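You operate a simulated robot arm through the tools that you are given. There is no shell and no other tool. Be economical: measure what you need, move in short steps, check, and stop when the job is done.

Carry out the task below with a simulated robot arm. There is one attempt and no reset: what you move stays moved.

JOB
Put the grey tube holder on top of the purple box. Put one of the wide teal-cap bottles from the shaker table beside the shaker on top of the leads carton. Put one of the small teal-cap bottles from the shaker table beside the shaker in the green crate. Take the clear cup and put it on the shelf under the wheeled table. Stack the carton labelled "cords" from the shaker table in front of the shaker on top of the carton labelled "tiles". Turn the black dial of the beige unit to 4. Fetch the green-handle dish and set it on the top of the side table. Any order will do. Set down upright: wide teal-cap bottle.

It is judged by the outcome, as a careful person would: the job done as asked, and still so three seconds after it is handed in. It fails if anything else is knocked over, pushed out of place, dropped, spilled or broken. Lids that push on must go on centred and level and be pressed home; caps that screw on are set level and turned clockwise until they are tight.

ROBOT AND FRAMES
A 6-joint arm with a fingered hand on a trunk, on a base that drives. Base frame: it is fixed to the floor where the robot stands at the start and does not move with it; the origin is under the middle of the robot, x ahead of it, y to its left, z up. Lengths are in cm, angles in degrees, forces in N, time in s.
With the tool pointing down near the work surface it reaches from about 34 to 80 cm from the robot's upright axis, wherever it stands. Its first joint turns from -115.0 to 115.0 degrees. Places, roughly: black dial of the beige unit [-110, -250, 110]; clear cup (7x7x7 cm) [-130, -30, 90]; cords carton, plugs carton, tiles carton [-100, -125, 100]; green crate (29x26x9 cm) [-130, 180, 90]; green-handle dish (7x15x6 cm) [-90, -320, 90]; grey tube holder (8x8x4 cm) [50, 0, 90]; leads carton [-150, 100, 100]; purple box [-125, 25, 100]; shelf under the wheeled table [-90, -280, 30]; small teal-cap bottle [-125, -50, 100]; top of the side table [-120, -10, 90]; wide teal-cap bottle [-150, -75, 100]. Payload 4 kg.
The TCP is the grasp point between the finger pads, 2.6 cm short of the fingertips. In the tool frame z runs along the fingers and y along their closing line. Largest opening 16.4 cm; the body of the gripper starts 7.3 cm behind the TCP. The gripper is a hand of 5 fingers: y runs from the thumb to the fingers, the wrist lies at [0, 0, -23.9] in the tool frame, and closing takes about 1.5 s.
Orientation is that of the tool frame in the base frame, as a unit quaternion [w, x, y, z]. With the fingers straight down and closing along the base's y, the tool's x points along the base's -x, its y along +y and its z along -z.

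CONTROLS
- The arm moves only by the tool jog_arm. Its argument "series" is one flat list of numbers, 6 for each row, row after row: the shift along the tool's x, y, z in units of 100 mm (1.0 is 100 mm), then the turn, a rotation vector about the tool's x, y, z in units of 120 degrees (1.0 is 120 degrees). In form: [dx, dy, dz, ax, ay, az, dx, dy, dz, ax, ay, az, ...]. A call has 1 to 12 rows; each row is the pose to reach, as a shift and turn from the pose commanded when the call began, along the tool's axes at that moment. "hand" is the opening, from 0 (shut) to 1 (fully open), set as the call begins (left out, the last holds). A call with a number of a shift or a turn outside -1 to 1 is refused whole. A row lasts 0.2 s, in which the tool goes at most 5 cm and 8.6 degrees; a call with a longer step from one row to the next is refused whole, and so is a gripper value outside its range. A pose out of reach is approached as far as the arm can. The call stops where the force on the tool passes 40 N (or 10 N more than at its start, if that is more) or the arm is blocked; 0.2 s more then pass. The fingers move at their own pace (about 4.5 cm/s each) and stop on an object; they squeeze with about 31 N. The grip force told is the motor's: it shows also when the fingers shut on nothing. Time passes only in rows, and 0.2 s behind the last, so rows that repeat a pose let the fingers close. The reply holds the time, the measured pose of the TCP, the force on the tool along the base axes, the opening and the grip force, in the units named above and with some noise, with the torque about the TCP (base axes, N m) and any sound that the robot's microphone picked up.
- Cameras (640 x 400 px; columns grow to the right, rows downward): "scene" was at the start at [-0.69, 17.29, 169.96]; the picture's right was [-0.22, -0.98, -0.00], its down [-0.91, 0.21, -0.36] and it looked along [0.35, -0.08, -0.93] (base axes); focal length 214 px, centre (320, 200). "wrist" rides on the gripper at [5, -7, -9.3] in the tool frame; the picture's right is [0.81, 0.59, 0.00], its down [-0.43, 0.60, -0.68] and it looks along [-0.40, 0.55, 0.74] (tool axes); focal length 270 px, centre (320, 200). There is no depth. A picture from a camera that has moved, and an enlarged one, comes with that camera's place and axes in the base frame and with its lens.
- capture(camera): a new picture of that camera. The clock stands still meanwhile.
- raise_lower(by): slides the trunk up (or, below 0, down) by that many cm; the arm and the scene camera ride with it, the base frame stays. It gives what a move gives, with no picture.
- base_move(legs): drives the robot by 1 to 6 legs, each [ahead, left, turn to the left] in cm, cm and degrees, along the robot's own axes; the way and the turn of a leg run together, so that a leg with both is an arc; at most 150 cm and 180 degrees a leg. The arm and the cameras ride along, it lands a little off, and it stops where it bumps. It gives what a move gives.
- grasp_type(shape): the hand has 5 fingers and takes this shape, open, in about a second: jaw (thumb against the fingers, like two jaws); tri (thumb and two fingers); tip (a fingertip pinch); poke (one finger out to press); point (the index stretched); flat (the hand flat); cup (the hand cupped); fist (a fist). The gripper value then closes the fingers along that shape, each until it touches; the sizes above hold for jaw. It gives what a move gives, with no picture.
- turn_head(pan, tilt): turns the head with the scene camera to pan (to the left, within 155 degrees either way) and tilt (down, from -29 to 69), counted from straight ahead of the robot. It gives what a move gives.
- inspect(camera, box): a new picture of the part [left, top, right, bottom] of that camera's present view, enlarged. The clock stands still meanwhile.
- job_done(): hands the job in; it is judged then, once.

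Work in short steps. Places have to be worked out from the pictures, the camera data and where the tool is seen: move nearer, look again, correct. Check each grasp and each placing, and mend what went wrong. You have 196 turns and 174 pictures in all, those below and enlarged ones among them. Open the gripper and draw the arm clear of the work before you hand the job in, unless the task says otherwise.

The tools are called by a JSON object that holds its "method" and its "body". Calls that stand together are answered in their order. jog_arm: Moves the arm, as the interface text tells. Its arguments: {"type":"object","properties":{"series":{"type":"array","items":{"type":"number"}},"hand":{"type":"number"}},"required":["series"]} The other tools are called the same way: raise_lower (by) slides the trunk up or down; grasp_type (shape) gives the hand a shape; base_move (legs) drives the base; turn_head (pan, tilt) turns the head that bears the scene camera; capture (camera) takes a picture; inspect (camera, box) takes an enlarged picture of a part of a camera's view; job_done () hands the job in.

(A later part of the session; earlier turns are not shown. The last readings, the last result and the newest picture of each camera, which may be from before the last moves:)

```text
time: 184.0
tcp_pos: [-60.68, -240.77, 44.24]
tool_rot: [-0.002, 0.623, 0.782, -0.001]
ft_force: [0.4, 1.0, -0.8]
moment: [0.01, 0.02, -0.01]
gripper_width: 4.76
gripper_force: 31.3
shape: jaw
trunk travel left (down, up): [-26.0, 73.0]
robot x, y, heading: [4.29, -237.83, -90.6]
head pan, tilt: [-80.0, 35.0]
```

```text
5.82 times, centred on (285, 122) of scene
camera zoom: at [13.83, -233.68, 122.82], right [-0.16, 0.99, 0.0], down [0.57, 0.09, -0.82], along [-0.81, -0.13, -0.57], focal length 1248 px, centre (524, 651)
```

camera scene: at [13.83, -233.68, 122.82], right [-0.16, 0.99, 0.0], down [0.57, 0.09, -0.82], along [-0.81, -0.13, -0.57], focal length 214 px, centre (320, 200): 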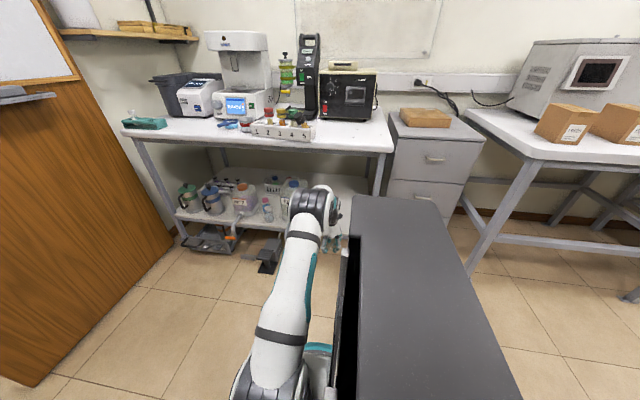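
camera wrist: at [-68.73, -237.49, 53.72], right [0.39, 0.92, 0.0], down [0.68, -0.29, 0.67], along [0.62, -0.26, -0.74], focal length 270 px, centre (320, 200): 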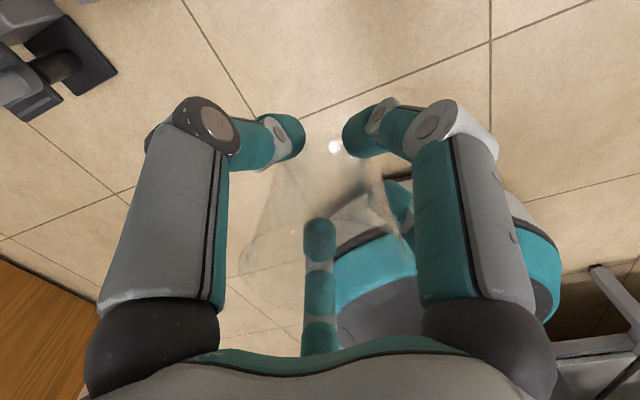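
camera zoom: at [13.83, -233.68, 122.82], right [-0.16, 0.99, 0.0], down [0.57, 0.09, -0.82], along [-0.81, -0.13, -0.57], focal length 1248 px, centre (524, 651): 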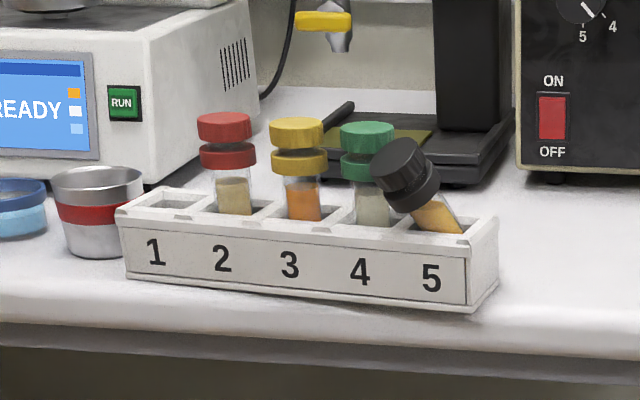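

Vial 5 is leaning and the rack is skewed; I'll mend that after placing the cup. First slide the cup in over the shelf (shelf ≈ z 33–35, edge x ≈ -76).

{"method": "raise_lower", "body": {"by": -2}}

{"method": "base_move", "body": {"legs": [[0, -14, 0]]}}

{"method": "capture", "body": {"camera": "scene"}}

{"method": "capture", "body": {"camera": "wrist"}}

```text
time: 184.7
tcp_pos: [-60.62, -240.78, 42.26]
tool_rot: [-0.002, 0.623, 0.782, 0.0]
ft_force: [0.2, -0.3, 0.0]
moment: [0.02, 0.02, 0.01]
gripper_width: 4.76
gripper_force: 31.0
shape: jaw
trunk travel left (down, up): [-24.0, 75.0]
robot x, y, heading: [4.53, -238.04, -91.0]
head pan, tilt: [-80.0, 35.0]
```

```text
time: 186.0
tcp_pos: [-74.81, -240.46, 42.29]
tool_rot: [-0.002, 0.624, 0.782, -0.001]
ft_force: [-0.2, -0.4, -0.6]
moment: [0.06, 0.01, -0.01]
gripper_width: 4.75
gripper_force: 31.1
shape: jaw
trunk travel left (down, up): [-24.0, 75.0]
robot x, y, heading: [-10.06, -237.8, -91.0]
head pan, tilt: [-80.0, 35.0]
```

```text
75 pictures are left
camera scene: at [-0.21, -233.49, 120.82], right [-0.16, 0.99, 0.0], down [0.57, 0.09, -0.82], along [-0.81, -0.13, -0.57], focal length 214 px, centre (320, 200)
```

scene: 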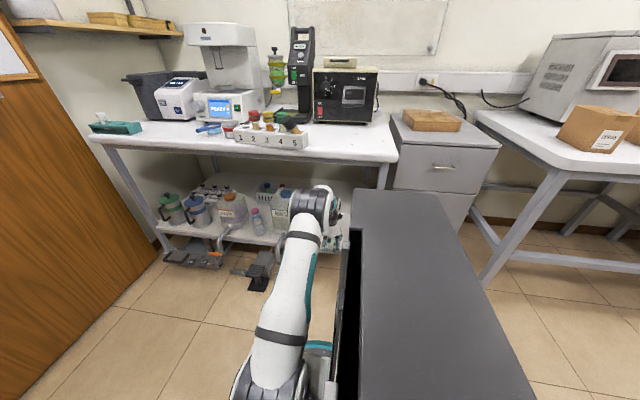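

```text
74 pictures are left
camera wrist: at [-82.79, -237.12, 51.72], right [0.39, 0.92, 0.0], down [0.68, -0.29, 0.67], along [0.62, -0.26, -0.74], focal length 270 px, centre (320, 200)
```

wrist: 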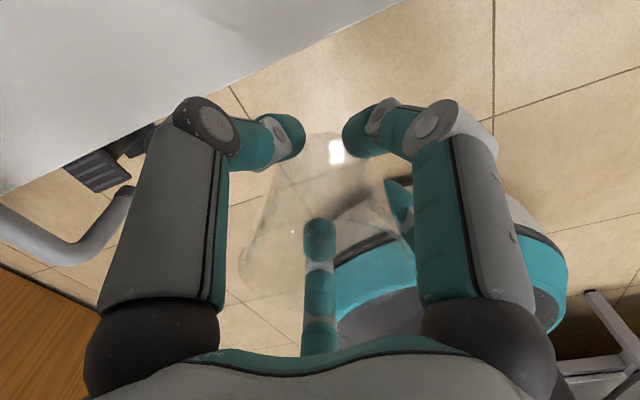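

Shelf edge is at x ≈ -79. Slide in another 14 cm.

{"method": "base_move", "body": {"legs": [[0, -14, 0]]}}

{"method": "capture", "body": {"camera": "wrist"}}

{"method": "inspect", "body": {"camera": "scene", "box": [230, 90, 410, 260]}}

```text
time: 187.3
tcp_pos: [-88.7, -240.38, 42.3]
tool_rot: [-0.003, 0.624, 0.782, 0.0]
ft_force: [-0.2, -0.8, -0.1]
moment: [0.01, 0.01, 0.02]
gripper_width: 4.75
gripper_force: 31.1
shape: jaw
trunk travel left (down, up): [-24.0, 75.0]
robot x, y, heading: [-23.99, -237.12, -90.7]
head pan, tilt: [-80.0, 35.0]
```

```text
73 pictures are left
camera wrist: at [-96.65, -236.98, 51.71], right [0.39, 0.92, 0.0], down [0.68, -0.29, 0.67], along [0.62, -0.26, -0.74], focal length 270 px, centre (320, 200)
```

wrist: 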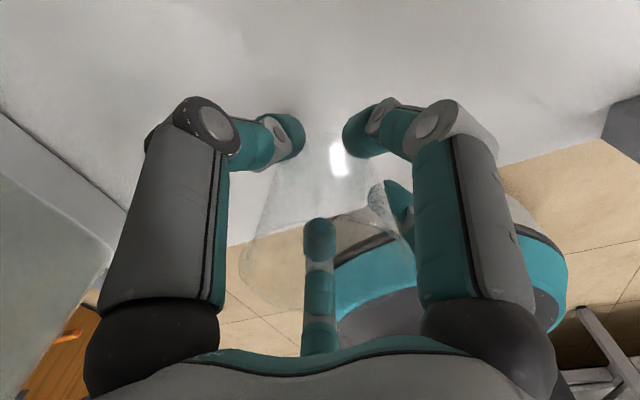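

```text
2.35 times, centred on (320, 175) of scene
camera zoom: at [-14.08, -233.27, 120.82], right [-0.16, 0.99, 0.0], down [0.57, 0.09, -0.82], along [-0.81, -0.13, -0.57], focal length 505 px, centre (320, 259)
```

zoom: 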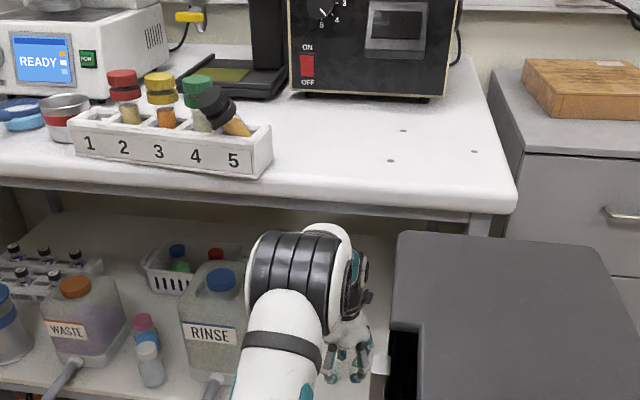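

Clear. Lower in small steps to contact.

{"method": "jog_arm", "body": {"series": [0, 0, 0.1, 0, 0, 0, 0, 0, 0.2, 0, 0, 0, 0, 0, 0.3, 0, 0, 0]}}

{"method": "jog_arm", "body": {"series": [0, 0, 0.05, 0, 0, 0, 0, 0, 0.1, 0, 0, 0]}}

{"method": "jog_arm", "body": {"series": [0, 0, 0.05, 0, 0, 0, 0, 0, 0.1, 0, 0, 0]}}

```text
time: 188.1
tcp_pos: [-88.85, -240.29, 39.37]
tool_rot: [-0.003, 0.624, 0.782, -0.001]
ft_force: [0.2, -0.2, -0.9]
moment: [-0.01, 0.05, -0.01]
gripper_width: 4.78
gripper_force: 31.0
shape: jaw
trunk travel left (down, up): [-24.0, 75.0]
robot x, y, heading: [-23.85, -237.96, -90.9]
head pan, tilt: [-80.0, 35.0]
```

```text
time: 188.7
tcp_pos: [-88.74, -240.39, 38.31]
tool_rot: [-0.003, 0.623, 0.782, 0.0]
ft_force: [0.3, 0.7, -0.7]
moment: [-0.01, 0.03, -0.02]
gripper_width: 4.74
gripper_force: 31.2
shape: jaw
trunk travel left (down, up): [-24.0, 75.0]
robot x, y, heading: [-23.97, -237.49, -90.7]
head pan, tilt: [-80.0, 35.0]
```

```text
time: 189.3
tcp_pos: [-88.63, -240.38, 37.22]
tool_rot: [-0.002, 0.623, 0.782, 0.0]
ft_force: [-0.2, 0.4, -0.6]
moment: [0.01, 0.02, 0.0]
gripper_width: 4.78
gripper_force: 31.6
shape: jaw
trunk travel left (down, up): [-24.0, 75.0]
robot x, y, heading: [-23.94, -238.07, -90.7]
head pan, tilt: [-80.0, 35.0]
```

Still free; continue.

{"method": "jog_arm", "body": {"series": [0, 0, 0.04, 0, 0, 0, 0, 0, 0.08, 0, 0, 0]}}

{"method": "jog_arm", "body": {"series": [0, 0, 0.04, 0, 0, 0, 0, 0, 0.07, 0, 0, 0]}}

{"method": "jog_arm", "body": {"series": [0, 0, 0.03, 0, 0, 0, 0, 0, 0.05, 0, 0, 0]}}

{"method": "capture", "body": {"camera": "wrist"}}

```text
time: 189.9
tcp_pos: [-88.82, -240.34, 36.58]
tool_rot: [-0.003, 0.623, 0.782, -0.001]
ft_force: [2.4, 0.6, 6.4]
moment: [0.14, -0.2, -0.02]
gripper_width: 4.76
gripper_force: 31.3
shape: jaw
trunk travel left (down, up): [-24.0, 75.0]
robot x, y, heading: [-24.0, -237.69, -90.7]
head pan, tilt: [-80.0, 35.0]
```

```text
time: 190.5
tcp_pos: [-89.14, -240.34, 36.59]
tool_rot: [-0.007, 0.623, 0.782, -0.004]
ft_force: [4.9, -0.4, 19.6]
moment: [0.14, -0.43, -0.02]
gripper_width: 4.74
gripper_force: 31.6
shape: jaw
trunk travel left (down, up): [-24.0, 75.0]
robot x, y, heading: [-23.91, -237.67, -90.8]
head pan, tilt: [-80.0, 35.0]
stopped in row 2: the force on the tool passed its limit at 43 N (the readings are from after the stop); the commanded pose is now the measured one
```

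```text
time: 191.0
tcp_pos: [-89.38, -240.22, 36.7]
tool_rot: [-0.008, 0.623, 0.782, -0.005]
ft_force: [4.1, -0.8, 18.8]
moment: [0.07, -0.41, -0.01]
gripper_width: 4.74
gripper_force: 31.4
shape: jaw
trunk travel left (down, up): [-24.0, 75.0]
robot x, y, heading: [-23.73, -237.46, -90.7]
head pan, tilt: [-80.0, 35.0]
stopped in row 2: the force on the tool passed its limit at 43 N (the readings are from after the stop); the commanded pose is now the measured one
```

```text
71 pictures are left
camera wrist: at [-97.2, -236.91, 46.15], right [0.39, 0.92, 0.0], down [0.69, -0.29, 0.66], along [0.61, -0.26, -0.75], focal length 270 px, centre (320, 200)
```

wrist: 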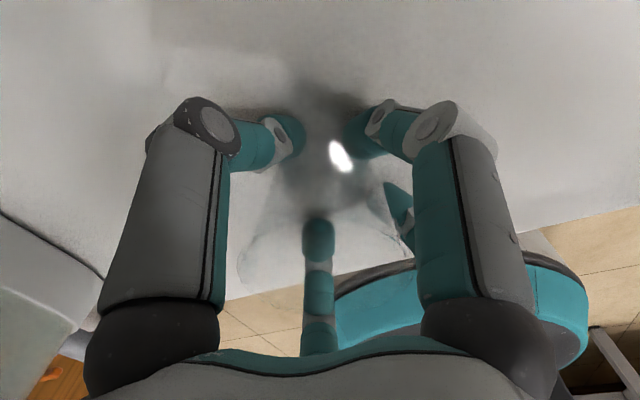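

Cup is on the shelf. Ease up, open, rise 6.5 cm, and check.

{"method": "jog_arm", "body": {"series": [0, 0, -0.03, 0, 0, 0, 0, 0, -0.05, 0, 0, 0]}}

{"method": "jog_arm", "body": {"series": [0, 0, 0, 0, 0, 0, 0, 0, 0, 0, 0, 0, 0, 0, 0, 0, 0, 0, 0, 0, 0, 0, 0, 0, 0, 0, 0, 0, 0, 0, 0, 0, 0, 0, 0, 0], "hand": 0.62}}

{"method": "jog_arm", "body": {"series": [0, 0, -0.15, 0, 0, 0, 0, 0, -0.35, 0, 0, 0, 0, 0, -0.6, 0, 0, 0, 0, 0, -0.75, 0, 0, 0]}}

{"method": "capture", "body": {"camera": "wrist"}}

```text
time: 191.6
tcp_pos: [-89.08, -240.32, 36.71]
tool_rot: [-0.005, 0.623, 0.782, -0.002]
ft_force: [-0.7, 0.8, -0.8]
moment: [0.0, 0.0, -0.01]
gripper_width: 4.74
gripper_force: 30.9
shape: jaw
trunk travel left (down, up): [-24.0, 75.0]
robot x, y, heading: [-23.91, -237.68, -90.8]
head pan, tilt: [-80.0, 35.0]
```

```text
time: 193.0
tcp_pos: [-89.19, -240.33, 36.82]
tool_rot: [-0.006, 0.624, 0.781, -0.003]
ft_force: [-0.1, 0.4, 0.2]
moment: [-0.02, -0.02, -0.02]
gripper_width: 10.11
gripper_force: 0.1
shape: jaw
trunk travel left (down, up): [-24.0, 75.0]
robot x, y, heading: [-23.88, -237.52, -91.0]
head pan, tilt: [-80.0, 35.0]
```

```text
time: 194.0
tcp_pos: [-89.03, -240.23, 44.31]
tool_rot: [-0.007, 0.623, 0.782, -0.003]
ft_force: [0.5, 0.3, -0.7]
moment: [-0.01, 0.03, -0.01]
gripper_width: 10.11
gripper_force: 0.1
shape: jaw
trunk travel left (down, up): [-24.0, 75.0]
robot x, y, heading: [-23.85, -237.58, -91.0]
head pan, tilt: [-80.0, 35.0]
```

```text
70 pictures are left
camera wrist: at [-97.01, -236.88, 53.84], right [0.39, 0.92, 0.0], down [0.69, -0.29, 0.67], along [0.61, -0.26, -0.74], focal length 270 px, centre (320, 200)
```

wrist: 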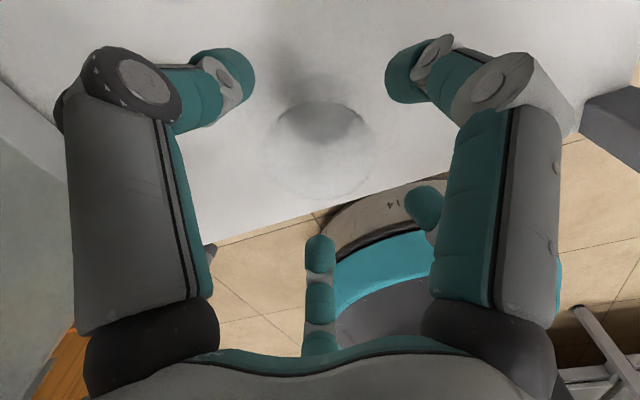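

Cup stands on the shelf. Withdraw straight back, rise, and view the rack from above.

{"method": "base_move", "body": {"legs": [[0, 30, 0]]}}

{"method": "capture", "body": {"camera": "scene"}}

{"method": "raise_lower", "body": {"by": 40}}

{"method": "raise_lower", "body": {"by": 33}}

{"method": "base_move", "body": {"legs": [[10, -14, 0]]}}

{"method": "turn_head", "body": {"pan": -95, "tilt": 55}}

{"method": "inspect", "body": {"camera": "scene", "box": [230, 90, 390, 240]}}

{"method": "capture", "body": {"camera": "wrist"}}

```text
time: 196.0
tcp_pos: [-59.84, -240.06, 44.38]
tool_rot: [-0.006, 0.628, 0.778, -0.003]
ft_force: [0.4, 0.9, 0.7]
moment: [0.0, 0.01, 0.01]
gripper_width: 10.13
gripper_force: 0.1
shape: jaw
trunk travel left (down, up): [-24.0, 75.0]
robot x, y, heading: [5.27, -238.21, -91.3]
head pan, tilt: [-80.0, 35.0]
```

```text
69 pictures are left
camera scene: at [15.31, -233.97, 120.82], right [-0.15, 0.99, 0.0], down [0.57, 0.09, -0.82], along [-0.81, -0.12, -0.57], focal length 214 px, centre (320, 200)
```

scene: 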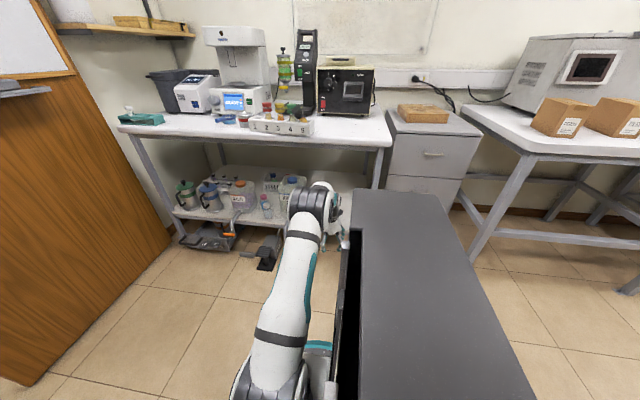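

```text
time: 199.8
tcp_pos: [-59.83, -240.21, 84.44]
tool_rot: [-0.006, 0.627, 0.779, -0.003]
ft_force: [-0.2, -0.1, 1.0]
moment: [0.02, 0.01, 0.03]
gripper_width: 10.09
gripper_force: 0.1
shape: jaw
trunk travel left (down, up): [-64.0, 35.0]
robot x, y, heading: [5.54, -238.32, -91.5]
head pan, tilt: [-80.0, 35.0]
```

```text
time: 203.1
tcp_pos: [-59.83, -240.17, 117.44]
tool_rot: [-0.006, 0.627, 0.779, -0.003]
ft_force: [-0.5, 0.5, -0.2]
moment: [-0.02, -0.02, -0.01]
gripper_width: 10.13
gripper_force: 0.1
shape: jaw
trunk travel left (down, up): [-97.0, 2.0]
robot x, y, heading: [5.31, -238.24, -91.7]
head pan, tilt: [-80.0, 35.0]
```

```text
time: 204.6
tcp_pos: [-74.23, -249.88, 117.29]
tool_rot: [-0.006, 0.627, 0.779, -0.004]
ft_force: [0.0, 0.5, -0.1]
moment: [0.0, -0.02, 0.02]
gripper_width: 10.08
gripper_force: 0.0
shape: jaw
trunk travel left (down, up): [-97.0, 2.0]
robot x, y, heading: [-9.13, -247.9, -91.5]
head pan, tilt: [-80.0, 35.0]
```

```text
time: 205.4
tcp_pos: [-74.24, -249.76, 117.38]
tool_rot: [-0.006, 0.628, 0.778, -0.003]
ft_force: [-0.4, -0.7, 0.4]
moment: [0.03, -0.02, 0.01]
gripper_width: 10.1
gripper_force: 0.2
shape: jaw
trunk travel left (down, up): [-97.0, 2.0]
robot x, y, heading: [-8.9, -247.66, -91.6]
head pan, tilt: [-95.0, 55.0]
```

```text
2.67 times, centred on (310, 165) of scene
camera zoom: at [2.5, -241.56, 191.0], right [0.11, 0.99, 0.0], down [0.81, -0.09, -0.57], along [-0.57, 0.06, -0.82], focal length 572 px, centre (347, 293)
```

zoom: 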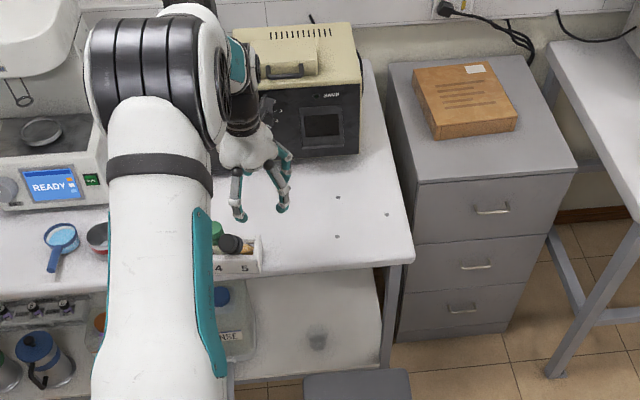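

```text
67 pictures are left
camera wrist: at [-82.04, -246.37, 126.86], right [0.4, 0.92, 0.0], down [0.68, -0.3, 0.67], along [0.61, -0.27, -0.75], focal length 270 px, centre (320, 200)
```

wrist: 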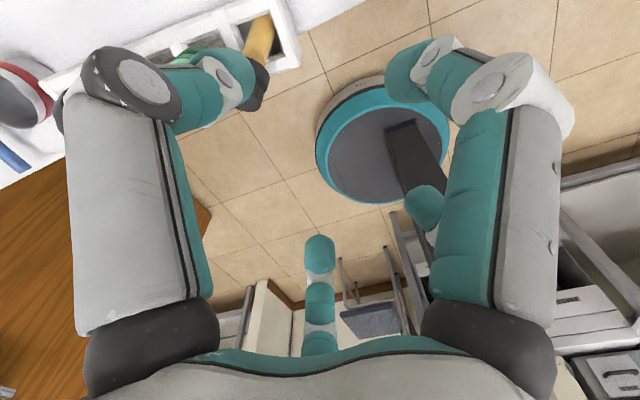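

The rack's right end was dragged forward to near the table edge. Get a top view of the entire rack to plan the repair.

{"method": "base_move", "body": {"legs": [[14, -8, 1.5]]}}

{"method": "capture", "body": {"camera": "wrist"}}

{"method": "inspect", "body": {"camera": "scene", "box": [230, 110, 390, 230]}}

```text
time: 206.8
tcp_pos: [-82.33, -265.49, 117.34]
tool_rot: [-0.006, 0.617, 0.787, -0.003]
ft_force: [1.1, 0.2, 0.3]
moment: [0.06, 0.0, -0.04]
gripper_width: 10.11
gripper_force: 0.1
shape: jaw
trunk travel left (down, up): [-97.0, 2.0]
robot x, y, heading: [-17.21, -261.71, -90.3]
head pan, tilt: [-95.0, 55.0]
```

```text
66 pictures are left
camera wrist: at [-90.45, -262.23, 126.82], right [0.38, 0.93, 0.0], down [0.69, -0.28, 0.67], along [0.62, -0.25, -0.74], focal length 270 px, centre (320, 200)
```

wrist: 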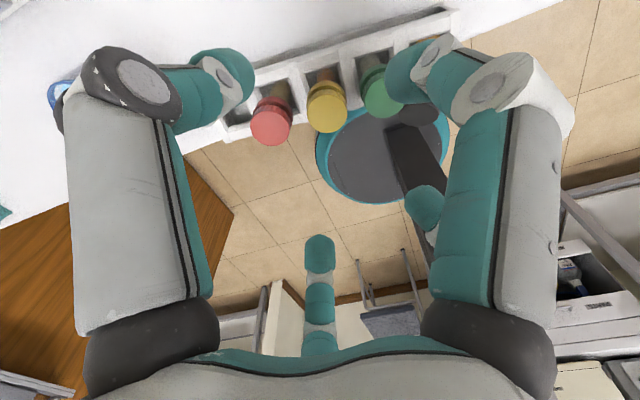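

```text
3.33 times, centred on (310, 170) of scene
camera zoom: at [-6.08, -255.39, 191.01], right [0.09, 1.0, 0.0], down [0.82, -0.07, -0.57], along [-0.57, 0.05, -0.82], focal length 715 px, centre (353, 300)
```

zoom: 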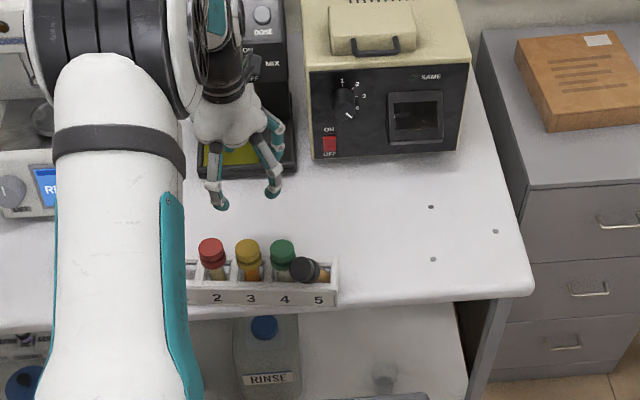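

Zoom in on vial 5 from both cameras for its exact lean.

{"method": "inspect", "body": {"camera": "scene", "box": [270, 155, 326, 190]}}

{"method": "jog_arm", "body": {"series": [0.2, 0, 0, 0, 0, 0, 0.5, 0, 0, 0, 0, 0], "hand": 1.0}}

{"method": "capture", "body": {"camera": "wrist"}}

```text
11.43 times, centred on (298, 172) of scene
camera zoom: at [-6.08, -255.39, 191.01], right [0.09, 1.0, 0.0], down [0.82, -0.07, -0.57], along [-0.57, 0.05, -0.82], focal length 2451 px, centre (571, 514)
```

zoom: 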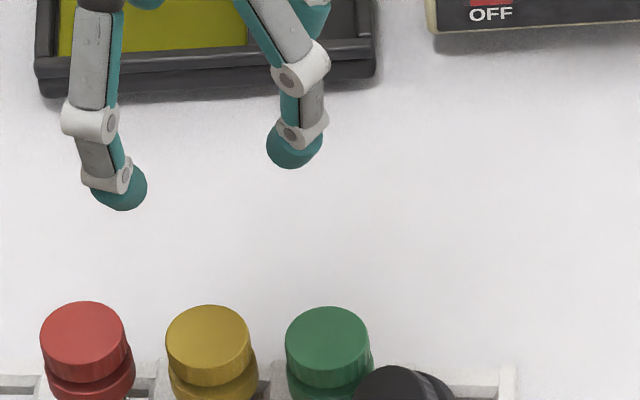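

```text
time: 207.4
tcp_pos: [-83.64, -260.36, 117.51]
tool_rot: [-0.006, 0.617, 0.787, -0.003]
ft_force: [-0.3, 0.2, -0.3]
moment: [0.02, -0.04, -0.02]
gripper_width: 15.37
gripper_force: 0.0
shape: jaw
trunk travel left (down, up): [-97.0, 2.0]
robot x, y, heading: [-17.31, -261.97, -90.2]
head pan, tilt: [-95.0, 55.0]
```

```text
63 pictures are left
camera wrist: at [-91.66, -257.14, 126.93], right [0.38, 0.93, 0.0], down [0.69, -0.28, 0.67], along [0.62, -0.26, -0.74], focal length 270 px, centre (320, 200)
```

wrist: 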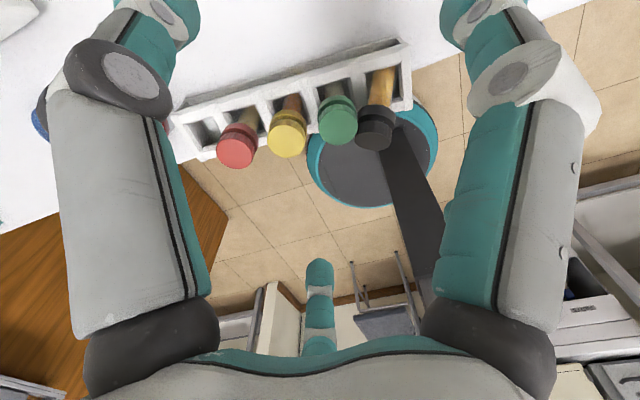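

Vial 5's cap is ≈(1.9, -2.2) off its slot centre (-78.1, -254.6). I close the hand to a blunt probe and come down in front-left of that cap, to nudge it upright.

{"method": "jog_arm", "body": {"series": [-0.07, 0.25, 0, 0, 0, 0, -0.14, 0.5, 0, 0, 0, 0, -0.2, 0.75, 0, 0, 0, 0, -0.27, 1.0, 0, 0, 0, 0, -0.27, 1.0, 0, 0, 0, 0, -0.27, 1.0, 0, 0, 0, 0, -0.27, 1.0, 0, 0, 0, 0, -0.27, 1.0, 0, 0, 0, 0], "hand": 0.0}}

{"method": "raise_lower", "body": {"by": -12}}

{"method": "capture", "body": {"camera": "wrist"}}

{"method": "inspect", "body": {"camera": "scene", "box": [250, 140, 350, 220]}}

```text
time: 209.2
tcp_pos: [-73.29, -260.74, 117.01]
tool_rot: [-0.006, 0.618, 0.786, -0.003]
ft_force: [0.0, 0.5, 0.2]
moment: [-0.04, 0.03, 0.0]
gripper_width: 0.0
gripper_force: 0.0
shape: jaw
trunk travel left (down, up): [-97.0, 2.0]
robot x, y, heading: [-17.05, -261.97, -90.2]
head pan, tilt: [-95.0, 55.0]
```

```text
time: 210.7
tcp_pos: [-73.14, -260.87, 105.28]
tool_rot: [-0.006, 0.618, 0.786, -0.004]
ft_force: [0.0, -0.2, -0.2]
moment: [-0.01, 0.0, -0.03]
gripper_width: 0.0
gripper_force: 31.0
shape: jaw
trunk travel left (down, up): [-85.0, 14.0]
robot x, y, heading: [-17.25, -261.76, -90.1]
head pan, tilt: [-95.0, 55.0]
```

```text
62 pictures are left
camera wrist: at [-81.2, -257.52, 114.67], right [0.38, 0.93, 0.0], down [0.69, -0.28, 0.67], along [0.62, -0.26, -0.75], focal length 270 px, centre (320, 200)
```

wrist: 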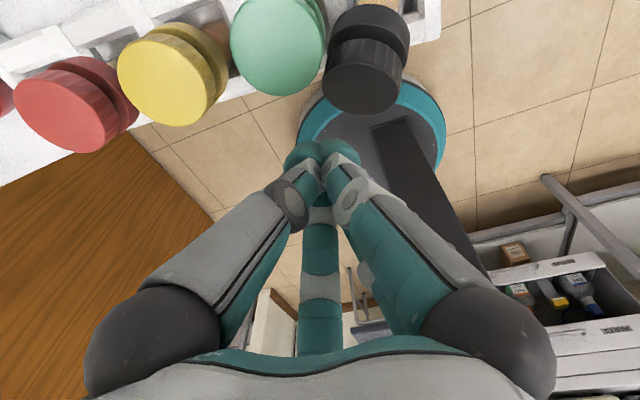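

```text
5.00 times, centred on (300, 180) of scene
camera zoom: at [-5.99, -255.24, 179.0], right [0.09, 1.0, 0.0], down [0.82, -0.07, -0.57], along [-0.57, 0.05, -0.82], focal length 1072 px, centre (420, 300)
```

zoom: 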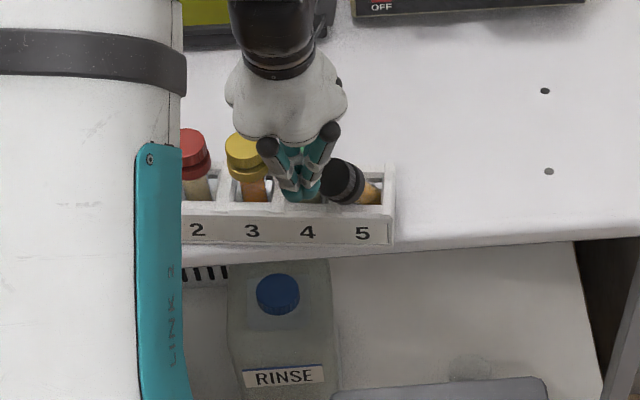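

Clear to go down beside it. Lower 7 cm then nudge 4 cm toward (-x,+y) slowly.

{"method": "jog_arm", "body": {"series": [0, 0, 0.35, 0, 0, 0, 0, 0, 0.7, 0, 0, 0]}}

{"method": "jog_arm", "body": {"series": [0.06, -0.03, 0, 0, 0, 0, 0.12, -0.06, 0, 0, 0, 0, 0.18, -0.09, 0, 0, 0, 0, 0.24, -0.12, 0, 0, 0, 0, 0.3, -0.15, 0, 0, 0, 0]}}

{"method": "capture", "body": {"camera": "wrist"}}

```text
time: 211.3
tcp_pos: [-73.26, -260.63, 98.31]
tool_rot: [-0.007, 0.618, 0.786, -0.004]
ft_force: [0.7, -1.0, 0.5]
moment: [0.01, -0.01, -0.01]
gripper_width: 0.01
gripper_force: 31.4
shape: jaw
trunk travel left (down, up): [-85.0, 14.0]
robot x, y, heading: [-17.07, -262.08, -89.9]
head pan, tilt: [-95.0, 55.0]
```

```text
time: 212.5
tcp_pos: [-75.4, -257.92, 98.28]
tool_rot: [-0.006, 0.617, 0.787, -0.003]
ft_force: [-0.6, -0.1, -0.4]
moment: [-0.06, 0.02, 0.03]
gripper_width: 0.0
gripper_force: 30.8
shape: jaw
trunk travel left (down, up): [-85.0, 14.0]
robot x, y, heading: [-17.14, -261.84, -90.2]
head pan, tilt: [-95.0, 55.0]
```

```text
60 pictures are left
camera wrist: at [-83.38, -254.77, 107.68], right [0.38, 0.93, 0.0], down [0.69, -0.28, 0.67], along [0.62, -0.26, -0.74], focal length 270 px, centre (320, 200)
```

wrist: 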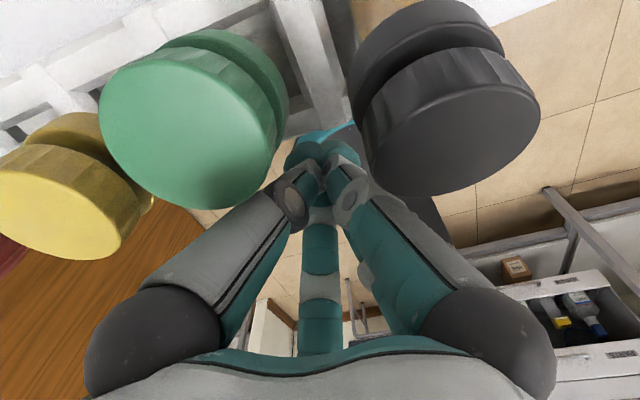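

Check from the scene camera.

{"method": "inspect", "body": {"camera": "scene", "box": [250, 140, 350, 220]}}

```text
5.00 times, centred on (300, 180) of scene
camera zoom: at [-5.99, -255.23, 178.99], right [0.09, 1.0, 0.0], down [0.82, -0.07, -0.57], along [-0.57, 0.05, -0.82], focal length 1072 px, centre (420, 300)
```

zoom: 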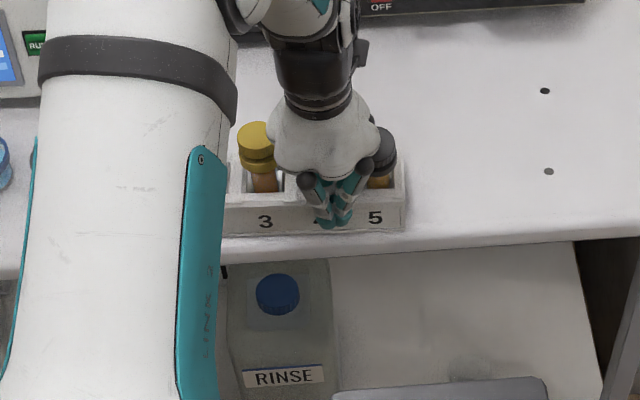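

Vial 5 appears upright and the rack has shifted back partly. Back off (reverse), rise and look.

{"method": "jog_arm", "body": {"series": [-0.1, 0.06, 0, 0, 0, 0, -0.2, 0.15, 0, 0, 0, 0, -0.2, 0.15, -0.4, 0, 0, 0, -0.2, 0.15, -0.8, 0, 0, 0]}}

{"method": "raise_lower", "body": {"by": 10}}

{"method": "jog_arm", "body": {"series": [0, -0.3, 0, 0, 0, 0, 0, -0.6, 0, 0, 0, 0, 0, -0.9, 0, 0, 0, 0], "hand": 1.0}}

{"method": "capture", "body": {"camera": "wrist"}}

{"method": "inspect", "body": {"camera": "scene", "box": [250, 140, 350, 220]}}

```text
time: 213.5
tcp_pos: [-73.38, -259.73, 106.12]
tool_rot: [-0.007, 0.618, 0.786, -0.004]
ft_force: [-0.7, 0.6, -0.7]
moment: [-0.02, 0.01, -0.02]
gripper_width: 0.01
gripper_force: 30.9
shape: jaw
trunk travel left (down, up): [-85.0, 14.0]
robot x, y, heading: [-17.22, -262.12, -90.0]
head pan, tilt: [-95.0, 55.0]
```

```text
time: 214.8
tcp_pos: [-73.56, -259.71, 116.12]
tool_rot: [-0.006, 0.617, 0.787, -0.003]
ft_force: [0.2, -0.2, 0.0]
moment: [0.01, -0.03, -0.03]
gripper_width: 0.0
gripper_force: 31.0
shape: jaw
trunk travel left (down, up): [-95.0, 4.0]
robot x, y, heading: [-17.32, -261.84, -90.2]
head pan, tilt: [-95.0, 55.0]
```

```text
time: 215.7
tcp_pos: [-82.21, -261.8, 116.08]
tool_rot: [-0.005, 0.617, 0.787, -0.002]
ft_force: [0.1, -0.1, 0.6]
moment: [-0.01, -0.02, 0.01]
gripper_width: 16.4
gripper_force: 0.0
shape: jaw
trunk travel left (down, up): [-95.0, 4.0]
robot x, y, heading: [-16.96, -261.7, -90.3]
head pan, tilt: [-95.0, 55.0]
```

```text
58 pictures are left
camera wrist: at [-90.21, -258.6, 125.54], right [0.38, 0.93, 0.0], down [0.69, -0.28, 0.67], along [0.62, -0.26, -0.74], focal length 270 px, centre (320, 200)
```

wrist: 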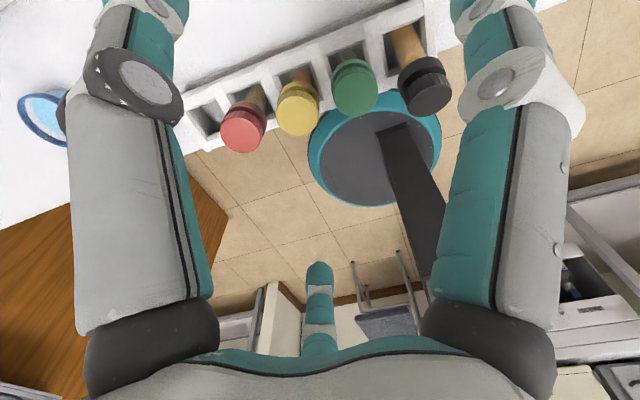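

```text
5.00 times, centred on (300, 180) of scene
camera zoom: at [-6.19, -255.29, 189.01], right [0.09, 1.0, 0.0], down [0.82, -0.07, -0.57], along [-0.57, 0.05, -0.82], focal length 1072 px, centre (420, 300)
```

zoom: 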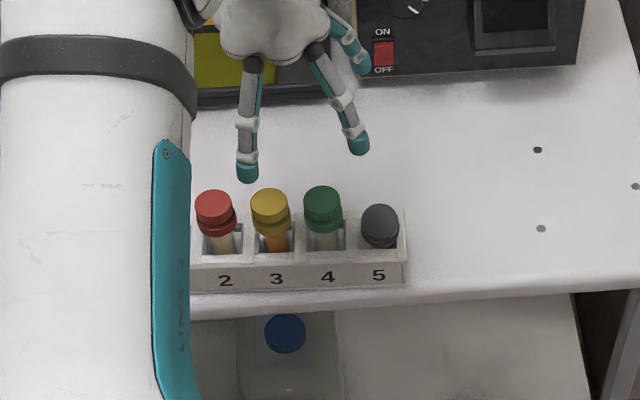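

Rack is nearly restored (2.5° skew), but vial 5 still leans forward ~15°. Come down in front of it and push it back (-x).

{"method": "jog_arm", "body": {"series": [0.15, 0.28, 0, 0, 0, 0, 0.31, 0.55, 0, 0, 0, 0, 0.31, 0.55, 0, 0, 0, 0, 0.31, 0.55, 0, 0, 0, 0, 0.31, 0.55, 0, 0, 0, 0, 0.31, 0.55, 0, 0, 0, 0, 0.31, 0.55, 0, 0, 0, 0, 0.31, 0.55, 0, 0, 0, 0], "hand": 0.0}}

{"method": "jog_arm", "body": {"series": [0.15, 0.28, 0, 0, 0, 0, 0.31, 0.55, 0, 0, 0, 0]}}

{"method": "raise_lower", "body": {"by": -11}}

{"method": "jog_arm", "body": {"series": [0, 0, 0.35, 0, 0, 0, 0, 0, 0.7, 0, 0, 0]}}

{"method": "jog_arm", "body": {"series": [0.02, -0.1, 0, 0, 0, 0, 0.045, -0.18, 0, 0, 0, 0, 0.065, -0.26, 0, 0, 0, 0, 0.085, -0.34, 0, 0, 0, 0]}}

{"method": "capture", "body": {"camera": "wrist"}}

{"method": "inspect", "body": {"camera": "scene", "box": [250, 140, 350, 220]}}

```text
time: 217.4
tcp_pos: [-77.62, -257.13, 116.1]
tool_rot: [-0.006, 0.618, 0.786, -0.004]
ft_force: [-0.4, -0.6, 0.2]
moment: [0.01, -0.03, -0.05]
gripper_width: 0.4
gripper_force: 0.1
shape: jaw
trunk travel left (down, up): [-95.0, 4.0]
robot x, y, heading: [-17.05, -261.8, -90.3]
head pan, tilt: [-95.0, 55.0]
```

```text
time: 218.1
tcp_pos: [-72.81, -252.72, 116.15]
tool_rot: [-0.007, 0.617, 0.787, -0.004]
ft_force: [-1.1, 0.1, 1.0]
moment: [0.02, -0.02, -0.03]
gripper_width: 0.03
gripper_force: 31.1
shape: jaw
trunk travel left (down, up): [-95.0, 4.0]
robot x, y, heading: [-17.03, -262.01, -90.1]
head pan, tilt: [-95.0, 55.0]
```

```text
time: 219.5
tcp_pos: [-72.83, -252.93, 105.28]
tool_rot: [-0.006, 0.617, 0.787, -0.004]
ft_force: [-0.5, 0.0, 0.4]
moment: [-0.01, 0.01, 0.0]
gripper_width: 0.0
gripper_force: 31.3
shape: jaw
trunk travel left (down, up): [-84.0, 15.0]
robot x, y, heading: [-17.3, -261.91, -90.1]
head pan, tilt: [-95.0, 55.0]
```

```text
time: 220.1
tcp_pos: [-73.07, -252.52, 98.36]
tool_rot: [-0.006, 0.618, 0.786, -0.004]
ft_force: [1.1, -1.3, 0.4]
moment: [-0.01, -0.01, -0.02]
gripper_width: 0.01
gripper_force: 31.2
shape: jaw
trunk travel left (down, up): [-84.0, 15.0]
robot x, y, heading: [-17.05, -262.01, -90.0]
head pan, tilt: [-95.0, 55.0]
```

```text
time: 221.1
tcp_pos: [-76.5, -252.53, 98.38]
tool_rot: [-0.006, 0.618, 0.786, -0.003]
ft_force: [2.2, 0.8, 1.8]
moment: [0.03, -0.05, 0.0]
gripper_width: 0.0
gripper_force: 31.4
shape: jaw
trunk travel left (down, up): [-84.0, 15.0]
robot x, y, heading: [-17.3, -261.99, -90.2]
head pan, tilt: [-95.0, 55.0]
```

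```text
56 pictures are left
camera wrist: at [-84.43, -249.39, 107.81], right [0.38, 0.93, 0.0], down [0.69, -0.28, 0.67], along [0.62, -0.26, -0.74], focal length 270 px, centre (320, 200)
```

wrist: 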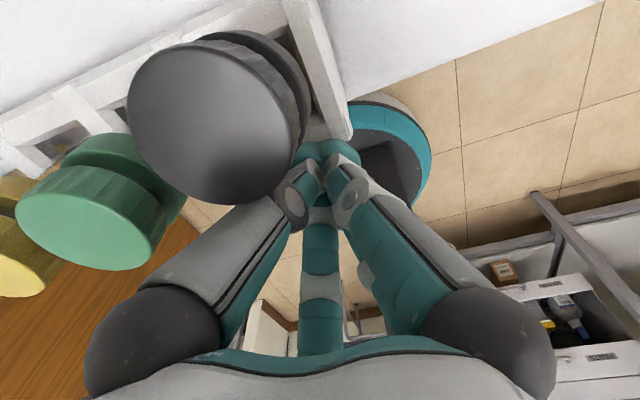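

```text
5.00 times, centred on (300, 180) of scene
camera zoom: at [-5.93, -255.23, 178.0], right [0.09, 1.0, 0.0], down [0.82, -0.07, -0.57], along [-0.57, 0.05, -0.82], focal length 1072 px, centre (420, 300)
```

zoom: 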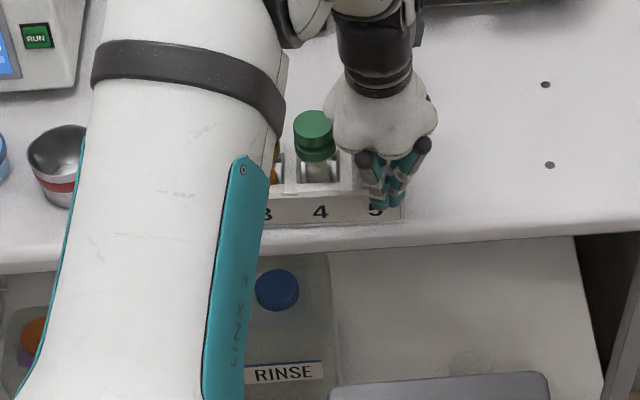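

The cap is now back at x≈-82. Withdraw and inspect.

{"method": "jog_arm", "body": {"series": [-0.02, 0.1, 0, 0, 0, 0, -0.08, 0.34, 0, 0, 0, 0, -0.08, 0.34, -0.4, 0, 0, 0, -0.08, 0.34, -0.8, 0, 0, 0]}}

{"method": "raise_lower", "body": {"by": 10}}

{"method": "jog_arm", "body": {"series": [-0.3, -0.3, 0, 0, 0, 0, -0.6, -0.6, 0, 0, 0, 0, -0.8, -0.9, 0, 0, 0, 0], "hand": 1.0}}

{"method": "capture", "body": {"camera": "wrist"}}

{"method": "inspect", "body": {"camera": "scene", "box": [250, 140, 350, 220]}}

```text
time: 222.1
tcp_pos: [-73.13, -252.43, 106.28]
tool_rot: [-0.006, 0.618, 0.786, -0.003]
ft_force: [-0.8, 0.3, 0.7]
moment: [0.02, 0.04, 0.0]
gripper_width: 0.0
gripper_force: 31.3
shape: jaw
trunk travel left (down, up): [-84.0, 15.0]
robot x, y, heading: [-17.42, -261.93, -90.1]
head pan, tilt: [-95.0, 55.0]
```

```text
time: 223.4
tcp_pos: [-73.15, -252.57, 116.36]
tool_rot: [-0.006, 0.617, 0.787, -0.003]
ft_force: [1.1, 0.6, -0.4]
moment: [-0.01, 0.01, -0.01]
gripper_width: 0.0
gripper_force: 30.8
shape: jaw
trunk travel left (down, up): [-94.0, 5.0]
robot x, y, heading: [-17.25, -261.95, -90.2]
head pan, tilt: [-95.0, 55.0]
```

```text
time: 224.2
tcp_pos: [-80.26, -262.54, 116.09]
tool_rot: [-0.007, 0.617, 0.787, -0.003]
ft_force: [0.8, 0.3, 0.1]
moment: [0.07, -0.04, 0.0]
gripper_width: 16.39
gripper_force: 0.1
shape: jaw
trunk travel left (down, up): [-94.0, 5.0]
robot x, y, heading: [-17.33, -261.74, -90.1]
head pan, tilt: [-95.0, 55.0]
```

```text
54 pictures are left
camera wrist: at [-88.17, -259.35, 125.57], right [0.38, 0.93, 0.0], down [0.69, -0.28, 0.67], along [0.62, -0.25, -0.74], focal length 270 px, centre (320, 200)
```

wrist: 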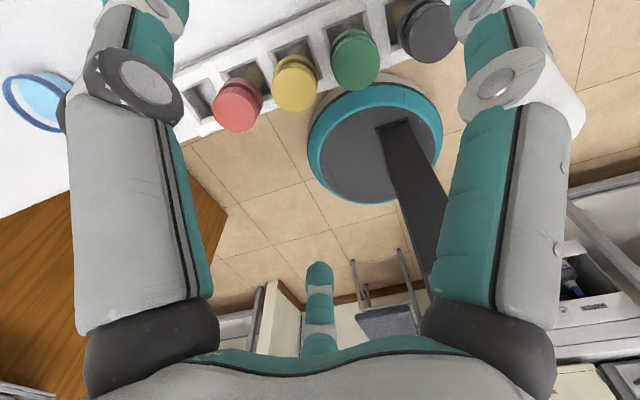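

```text
5.00 times, centred on (300, 180) of scene
camera zoom: at [-6.16, -255.4, 188.02], right [0.09, 1.0, 0.0], down [0.82, -0.07, -0.57], along [-0.57, 0.05, -0.82], focal length 1072 px, centre (420, 300)
```

zoom: 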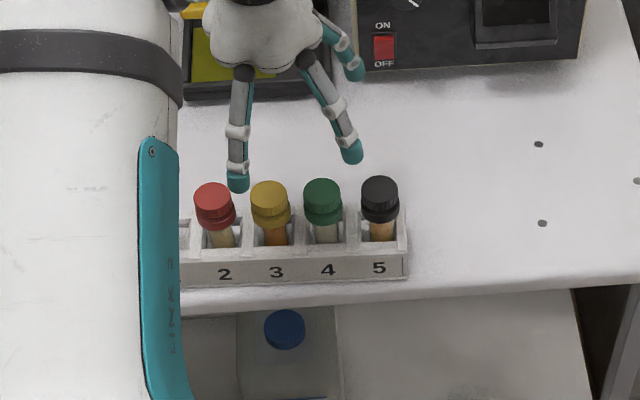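

Vial 5 is upright and the rack is back within ~1 cm and parallel. Now the cartons: drive back to y≈-140, yaw the hand 76° so it closes along y, and look down on "cords".

{"method": "base_move", "body": {"legs": [[-122, 0, 0], [0, -12, 0]]}}

{"method": "jog_arm", "body": {"series": [0, 0, 0, 0, 0, -0.07, 0, 0, 0, 0, 0, -0.14, 0, 0, 0, 0, 0, -0.21, 0, 0, 0, 0, 0, -0.28, 0, 0, 0, 0, 0, -0.35, 0, 0, 0, 0, 0, -0.42, 0, 0, 0, 0, 0, -0.49, 0, 0, 0, 0, 0, -0.56, 0, 0, 0, 0, 0, -0.63]}}

{"method": "capture", "body": {"camera": "wrist"}}

{"method": "capture", "body": {"camera": "scene"}}

```text
time: 231.3
tcp_pos: [-92.7, -139.65, 116.11]
tool_rot: [-0.006, 0.616, 0.788, -0.004]
ft_force: [0.7, 0.0, -0.3]
moment: [-0.02, -0.05, -0.02]
gripper_width: 16.41
gripper_force: 0.1
shape: jaw
trunk travel left (down, up): [-94.0, 5.0]
robot x, y, heading: [-29.46, -138.96, -89.7]
head pan, tilt: [-95.0, 55.0]
```

```text
time: 233.3
tcp_pos: [-92.54, -139.36, 116.04]
tool_rot: [-0.007, 0.002, 1.0, 0.002]
ft_force: [0.2, 0.8, -0.1]
moment: [0.04, 0.03, 0.02]
gripper_width: 16.37
gripper_force: 0.1
shape: jaw
trunk travel left (down, up): [-94.0, 5.0]
robot x, y, heading: [-29.45, -138.39, -89.6]
head pan, tilt: [-95.0, 55.0]
```

```text
52 pictures are left
camera wrist: at [-97.69, -146.42, 125.53], right [-0.81, 0.59, 0.01], down [0.44, 0.59, 0.67], along [0.39, 0.55, -0.74], focal length 270 px, centre (320, 200)
```

wrist: 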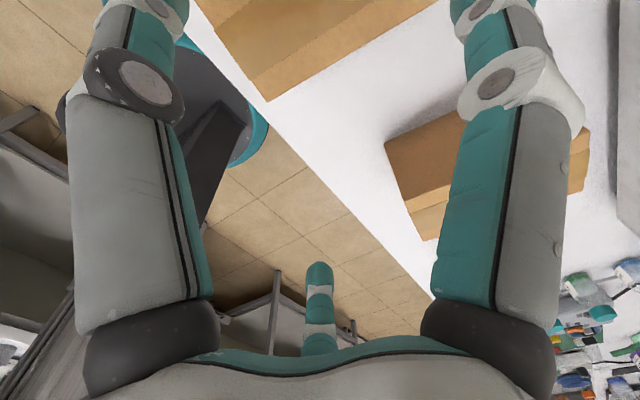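

```text
51 pictures are left
camera scene: at [-18.59, -131.95, 188.0], right [0.08, 1.0, 0.0], down [0.82, -0.07, -0.57], along [-0.57, 0.05, -0.82], focal length 214 px, centre (320, 200)
```

scene: 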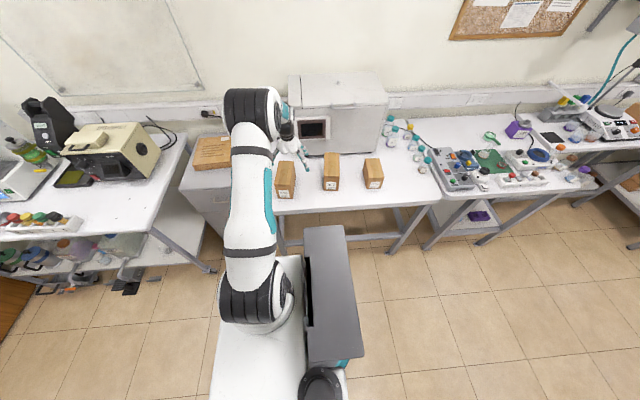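

Zoom on the three cartons.

{"method": "inspect", "body": {"camera": "scene", "box": [264, 140, 394, 210]}}

```text
4.92 times, centred on (329, 175) of scene
camera zoom: at [-18.59, -131.95, 188.0], right [0.08, 1.0, 0.0], down [0.82, -0.07, -0.57], along [-0.57, 0.05, -0.82], focal length 1056 px, centre (276, 323)
```

zoom: 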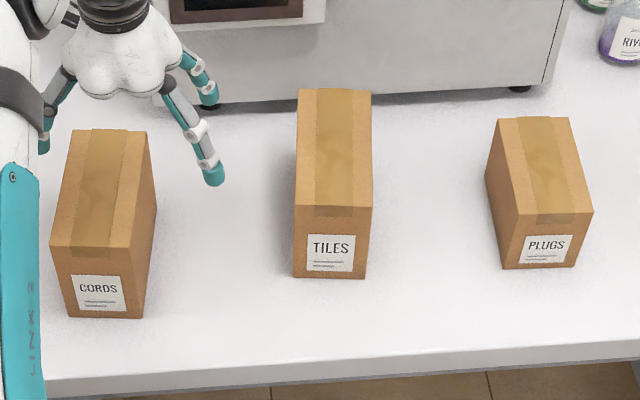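

Cords: top z≈100.6, centre (-99.1, -144.3), 18×9, turned ~6°; tiles: top ≈100.9, centre (-103.2, -117.9). Move over cords, match yaw, lower to z≈108 and look.

{"method": "jog_arm", "body": {"series": [0.22, -0.16, 0, 0, 0, 0.02, 0.44, -0.33, 0, 0, 0, 0.04, 0.66, -0.49, 0, 0, 0, 0.05, 0.66, -0.49, 0.4, 0, 0, 0.05, 0.66, -0.49, 0.8, 0, 0, 0.05], "hand": 0.85}}

{"method": "capture", "body": {"camera": "wrist"}}

{"method": "inspect", "body": {"camera": "scene", "box": [254, 120, 364, 215]}}

```text
time: 234.5
tcp_pos: [-99.81, -144.48, 108.21]
tool_rot: [-0.007, 0.056, 0.998, 0.002]
ft_force: [-0.3, 0.6, -0.1]
moment: [0.01, 0.0, 0.0]
gripper_width: 13.99
gripper_force: 0.0
shape: jaw
trunk travel left (down, up): [-94.0, 5.0]
robot x, y, heading: [-29.91, -138.59, -89.9]
head pan, tilt: [-95.0, 55.0]
```

```text
49 pictures are left
camera wrist: at [-105.46, -150.92, 117.6], right [-0.74, 0.67, 0.01], down [0.51, 0.54, 0.67], along [0.45, 0.5, -0.74], focal length 270 px, centre (320, 200)
```

wrist: 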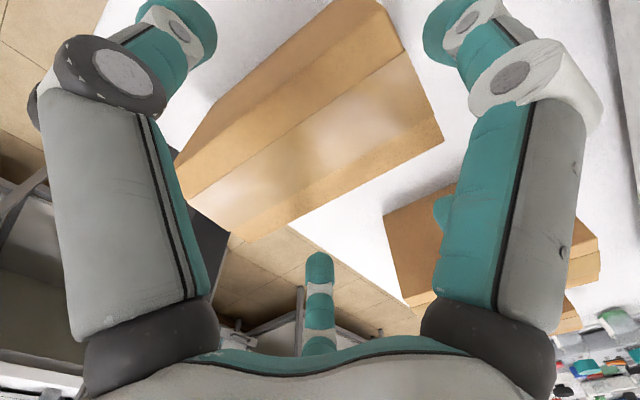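

```text
4.21 times, centred on (309, 168) of scene
camera zoom: at [-18.72, -132.01, 188.02], right [0.08, 1.0, 0.0], down [0.82, -0.07, -0.57], along [-0.57, 0.05, -0.82], focal length 903 px, centre (366, 337)
```

zoom: 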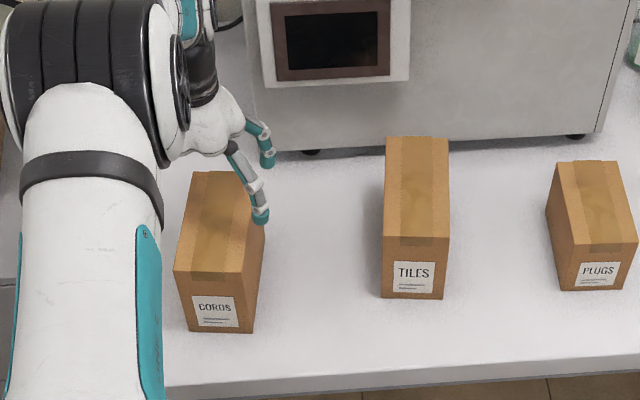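

Triangulating both views: cords' top is z≈102.9, centre (-97.4, -144.2); tiles' centre (-101.5, -118.1), top ≈102.6. Shift, descend to z≈99 and close on cords.

{"method": "jog_arm", "body": {"series": [-0.12, 0.03, 0, 0, 0, 0, -0.235, 0.055, 0, 0, 0, 0, -0.235, 0.055, 0.4, 0, 0, 0, -0.235, 0.055, 0.75, 0, 0, 0, -0.235, 0.055, 0.92, 0, 0, 0]}}

{"method": "capture", "body": {"camera": "wrist"}}

```text
time: 235.3
tcp_pos: [-97.63, -144.03, 105.32]
tool_rot: [-0.016, 0.056, 0.998, 0.001]
ft_force: [5.8, 0.2, 16.6]
moment: [-0.41, -0.05, 0.13]
gripper_width: 13.97
gripper_force: 0.0
shape: jaw
trunk travel left (down, up): [-94.0, 5.0]
robot x, y, heading: [-29.8, -138.84, -89.7]
head pan, tilt: [-95.0, 55.0]
stopped in row 4: the force on the tool passed its limit at 57 N (the readings are from after the stop); the commanded pose is now the measured one
```

```text
47 pictures are left
camera wrist: at [-103.29, -150.48, 114.86], right [-0.74, 0.67, 0.03], down [0.52, 0.54, 0.66], along [0.43, 0.5, -0.75], focal length 270 px, centre (320, 200)
```

wrist: 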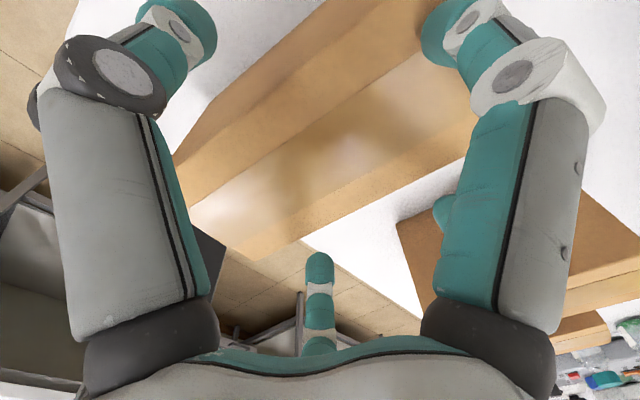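

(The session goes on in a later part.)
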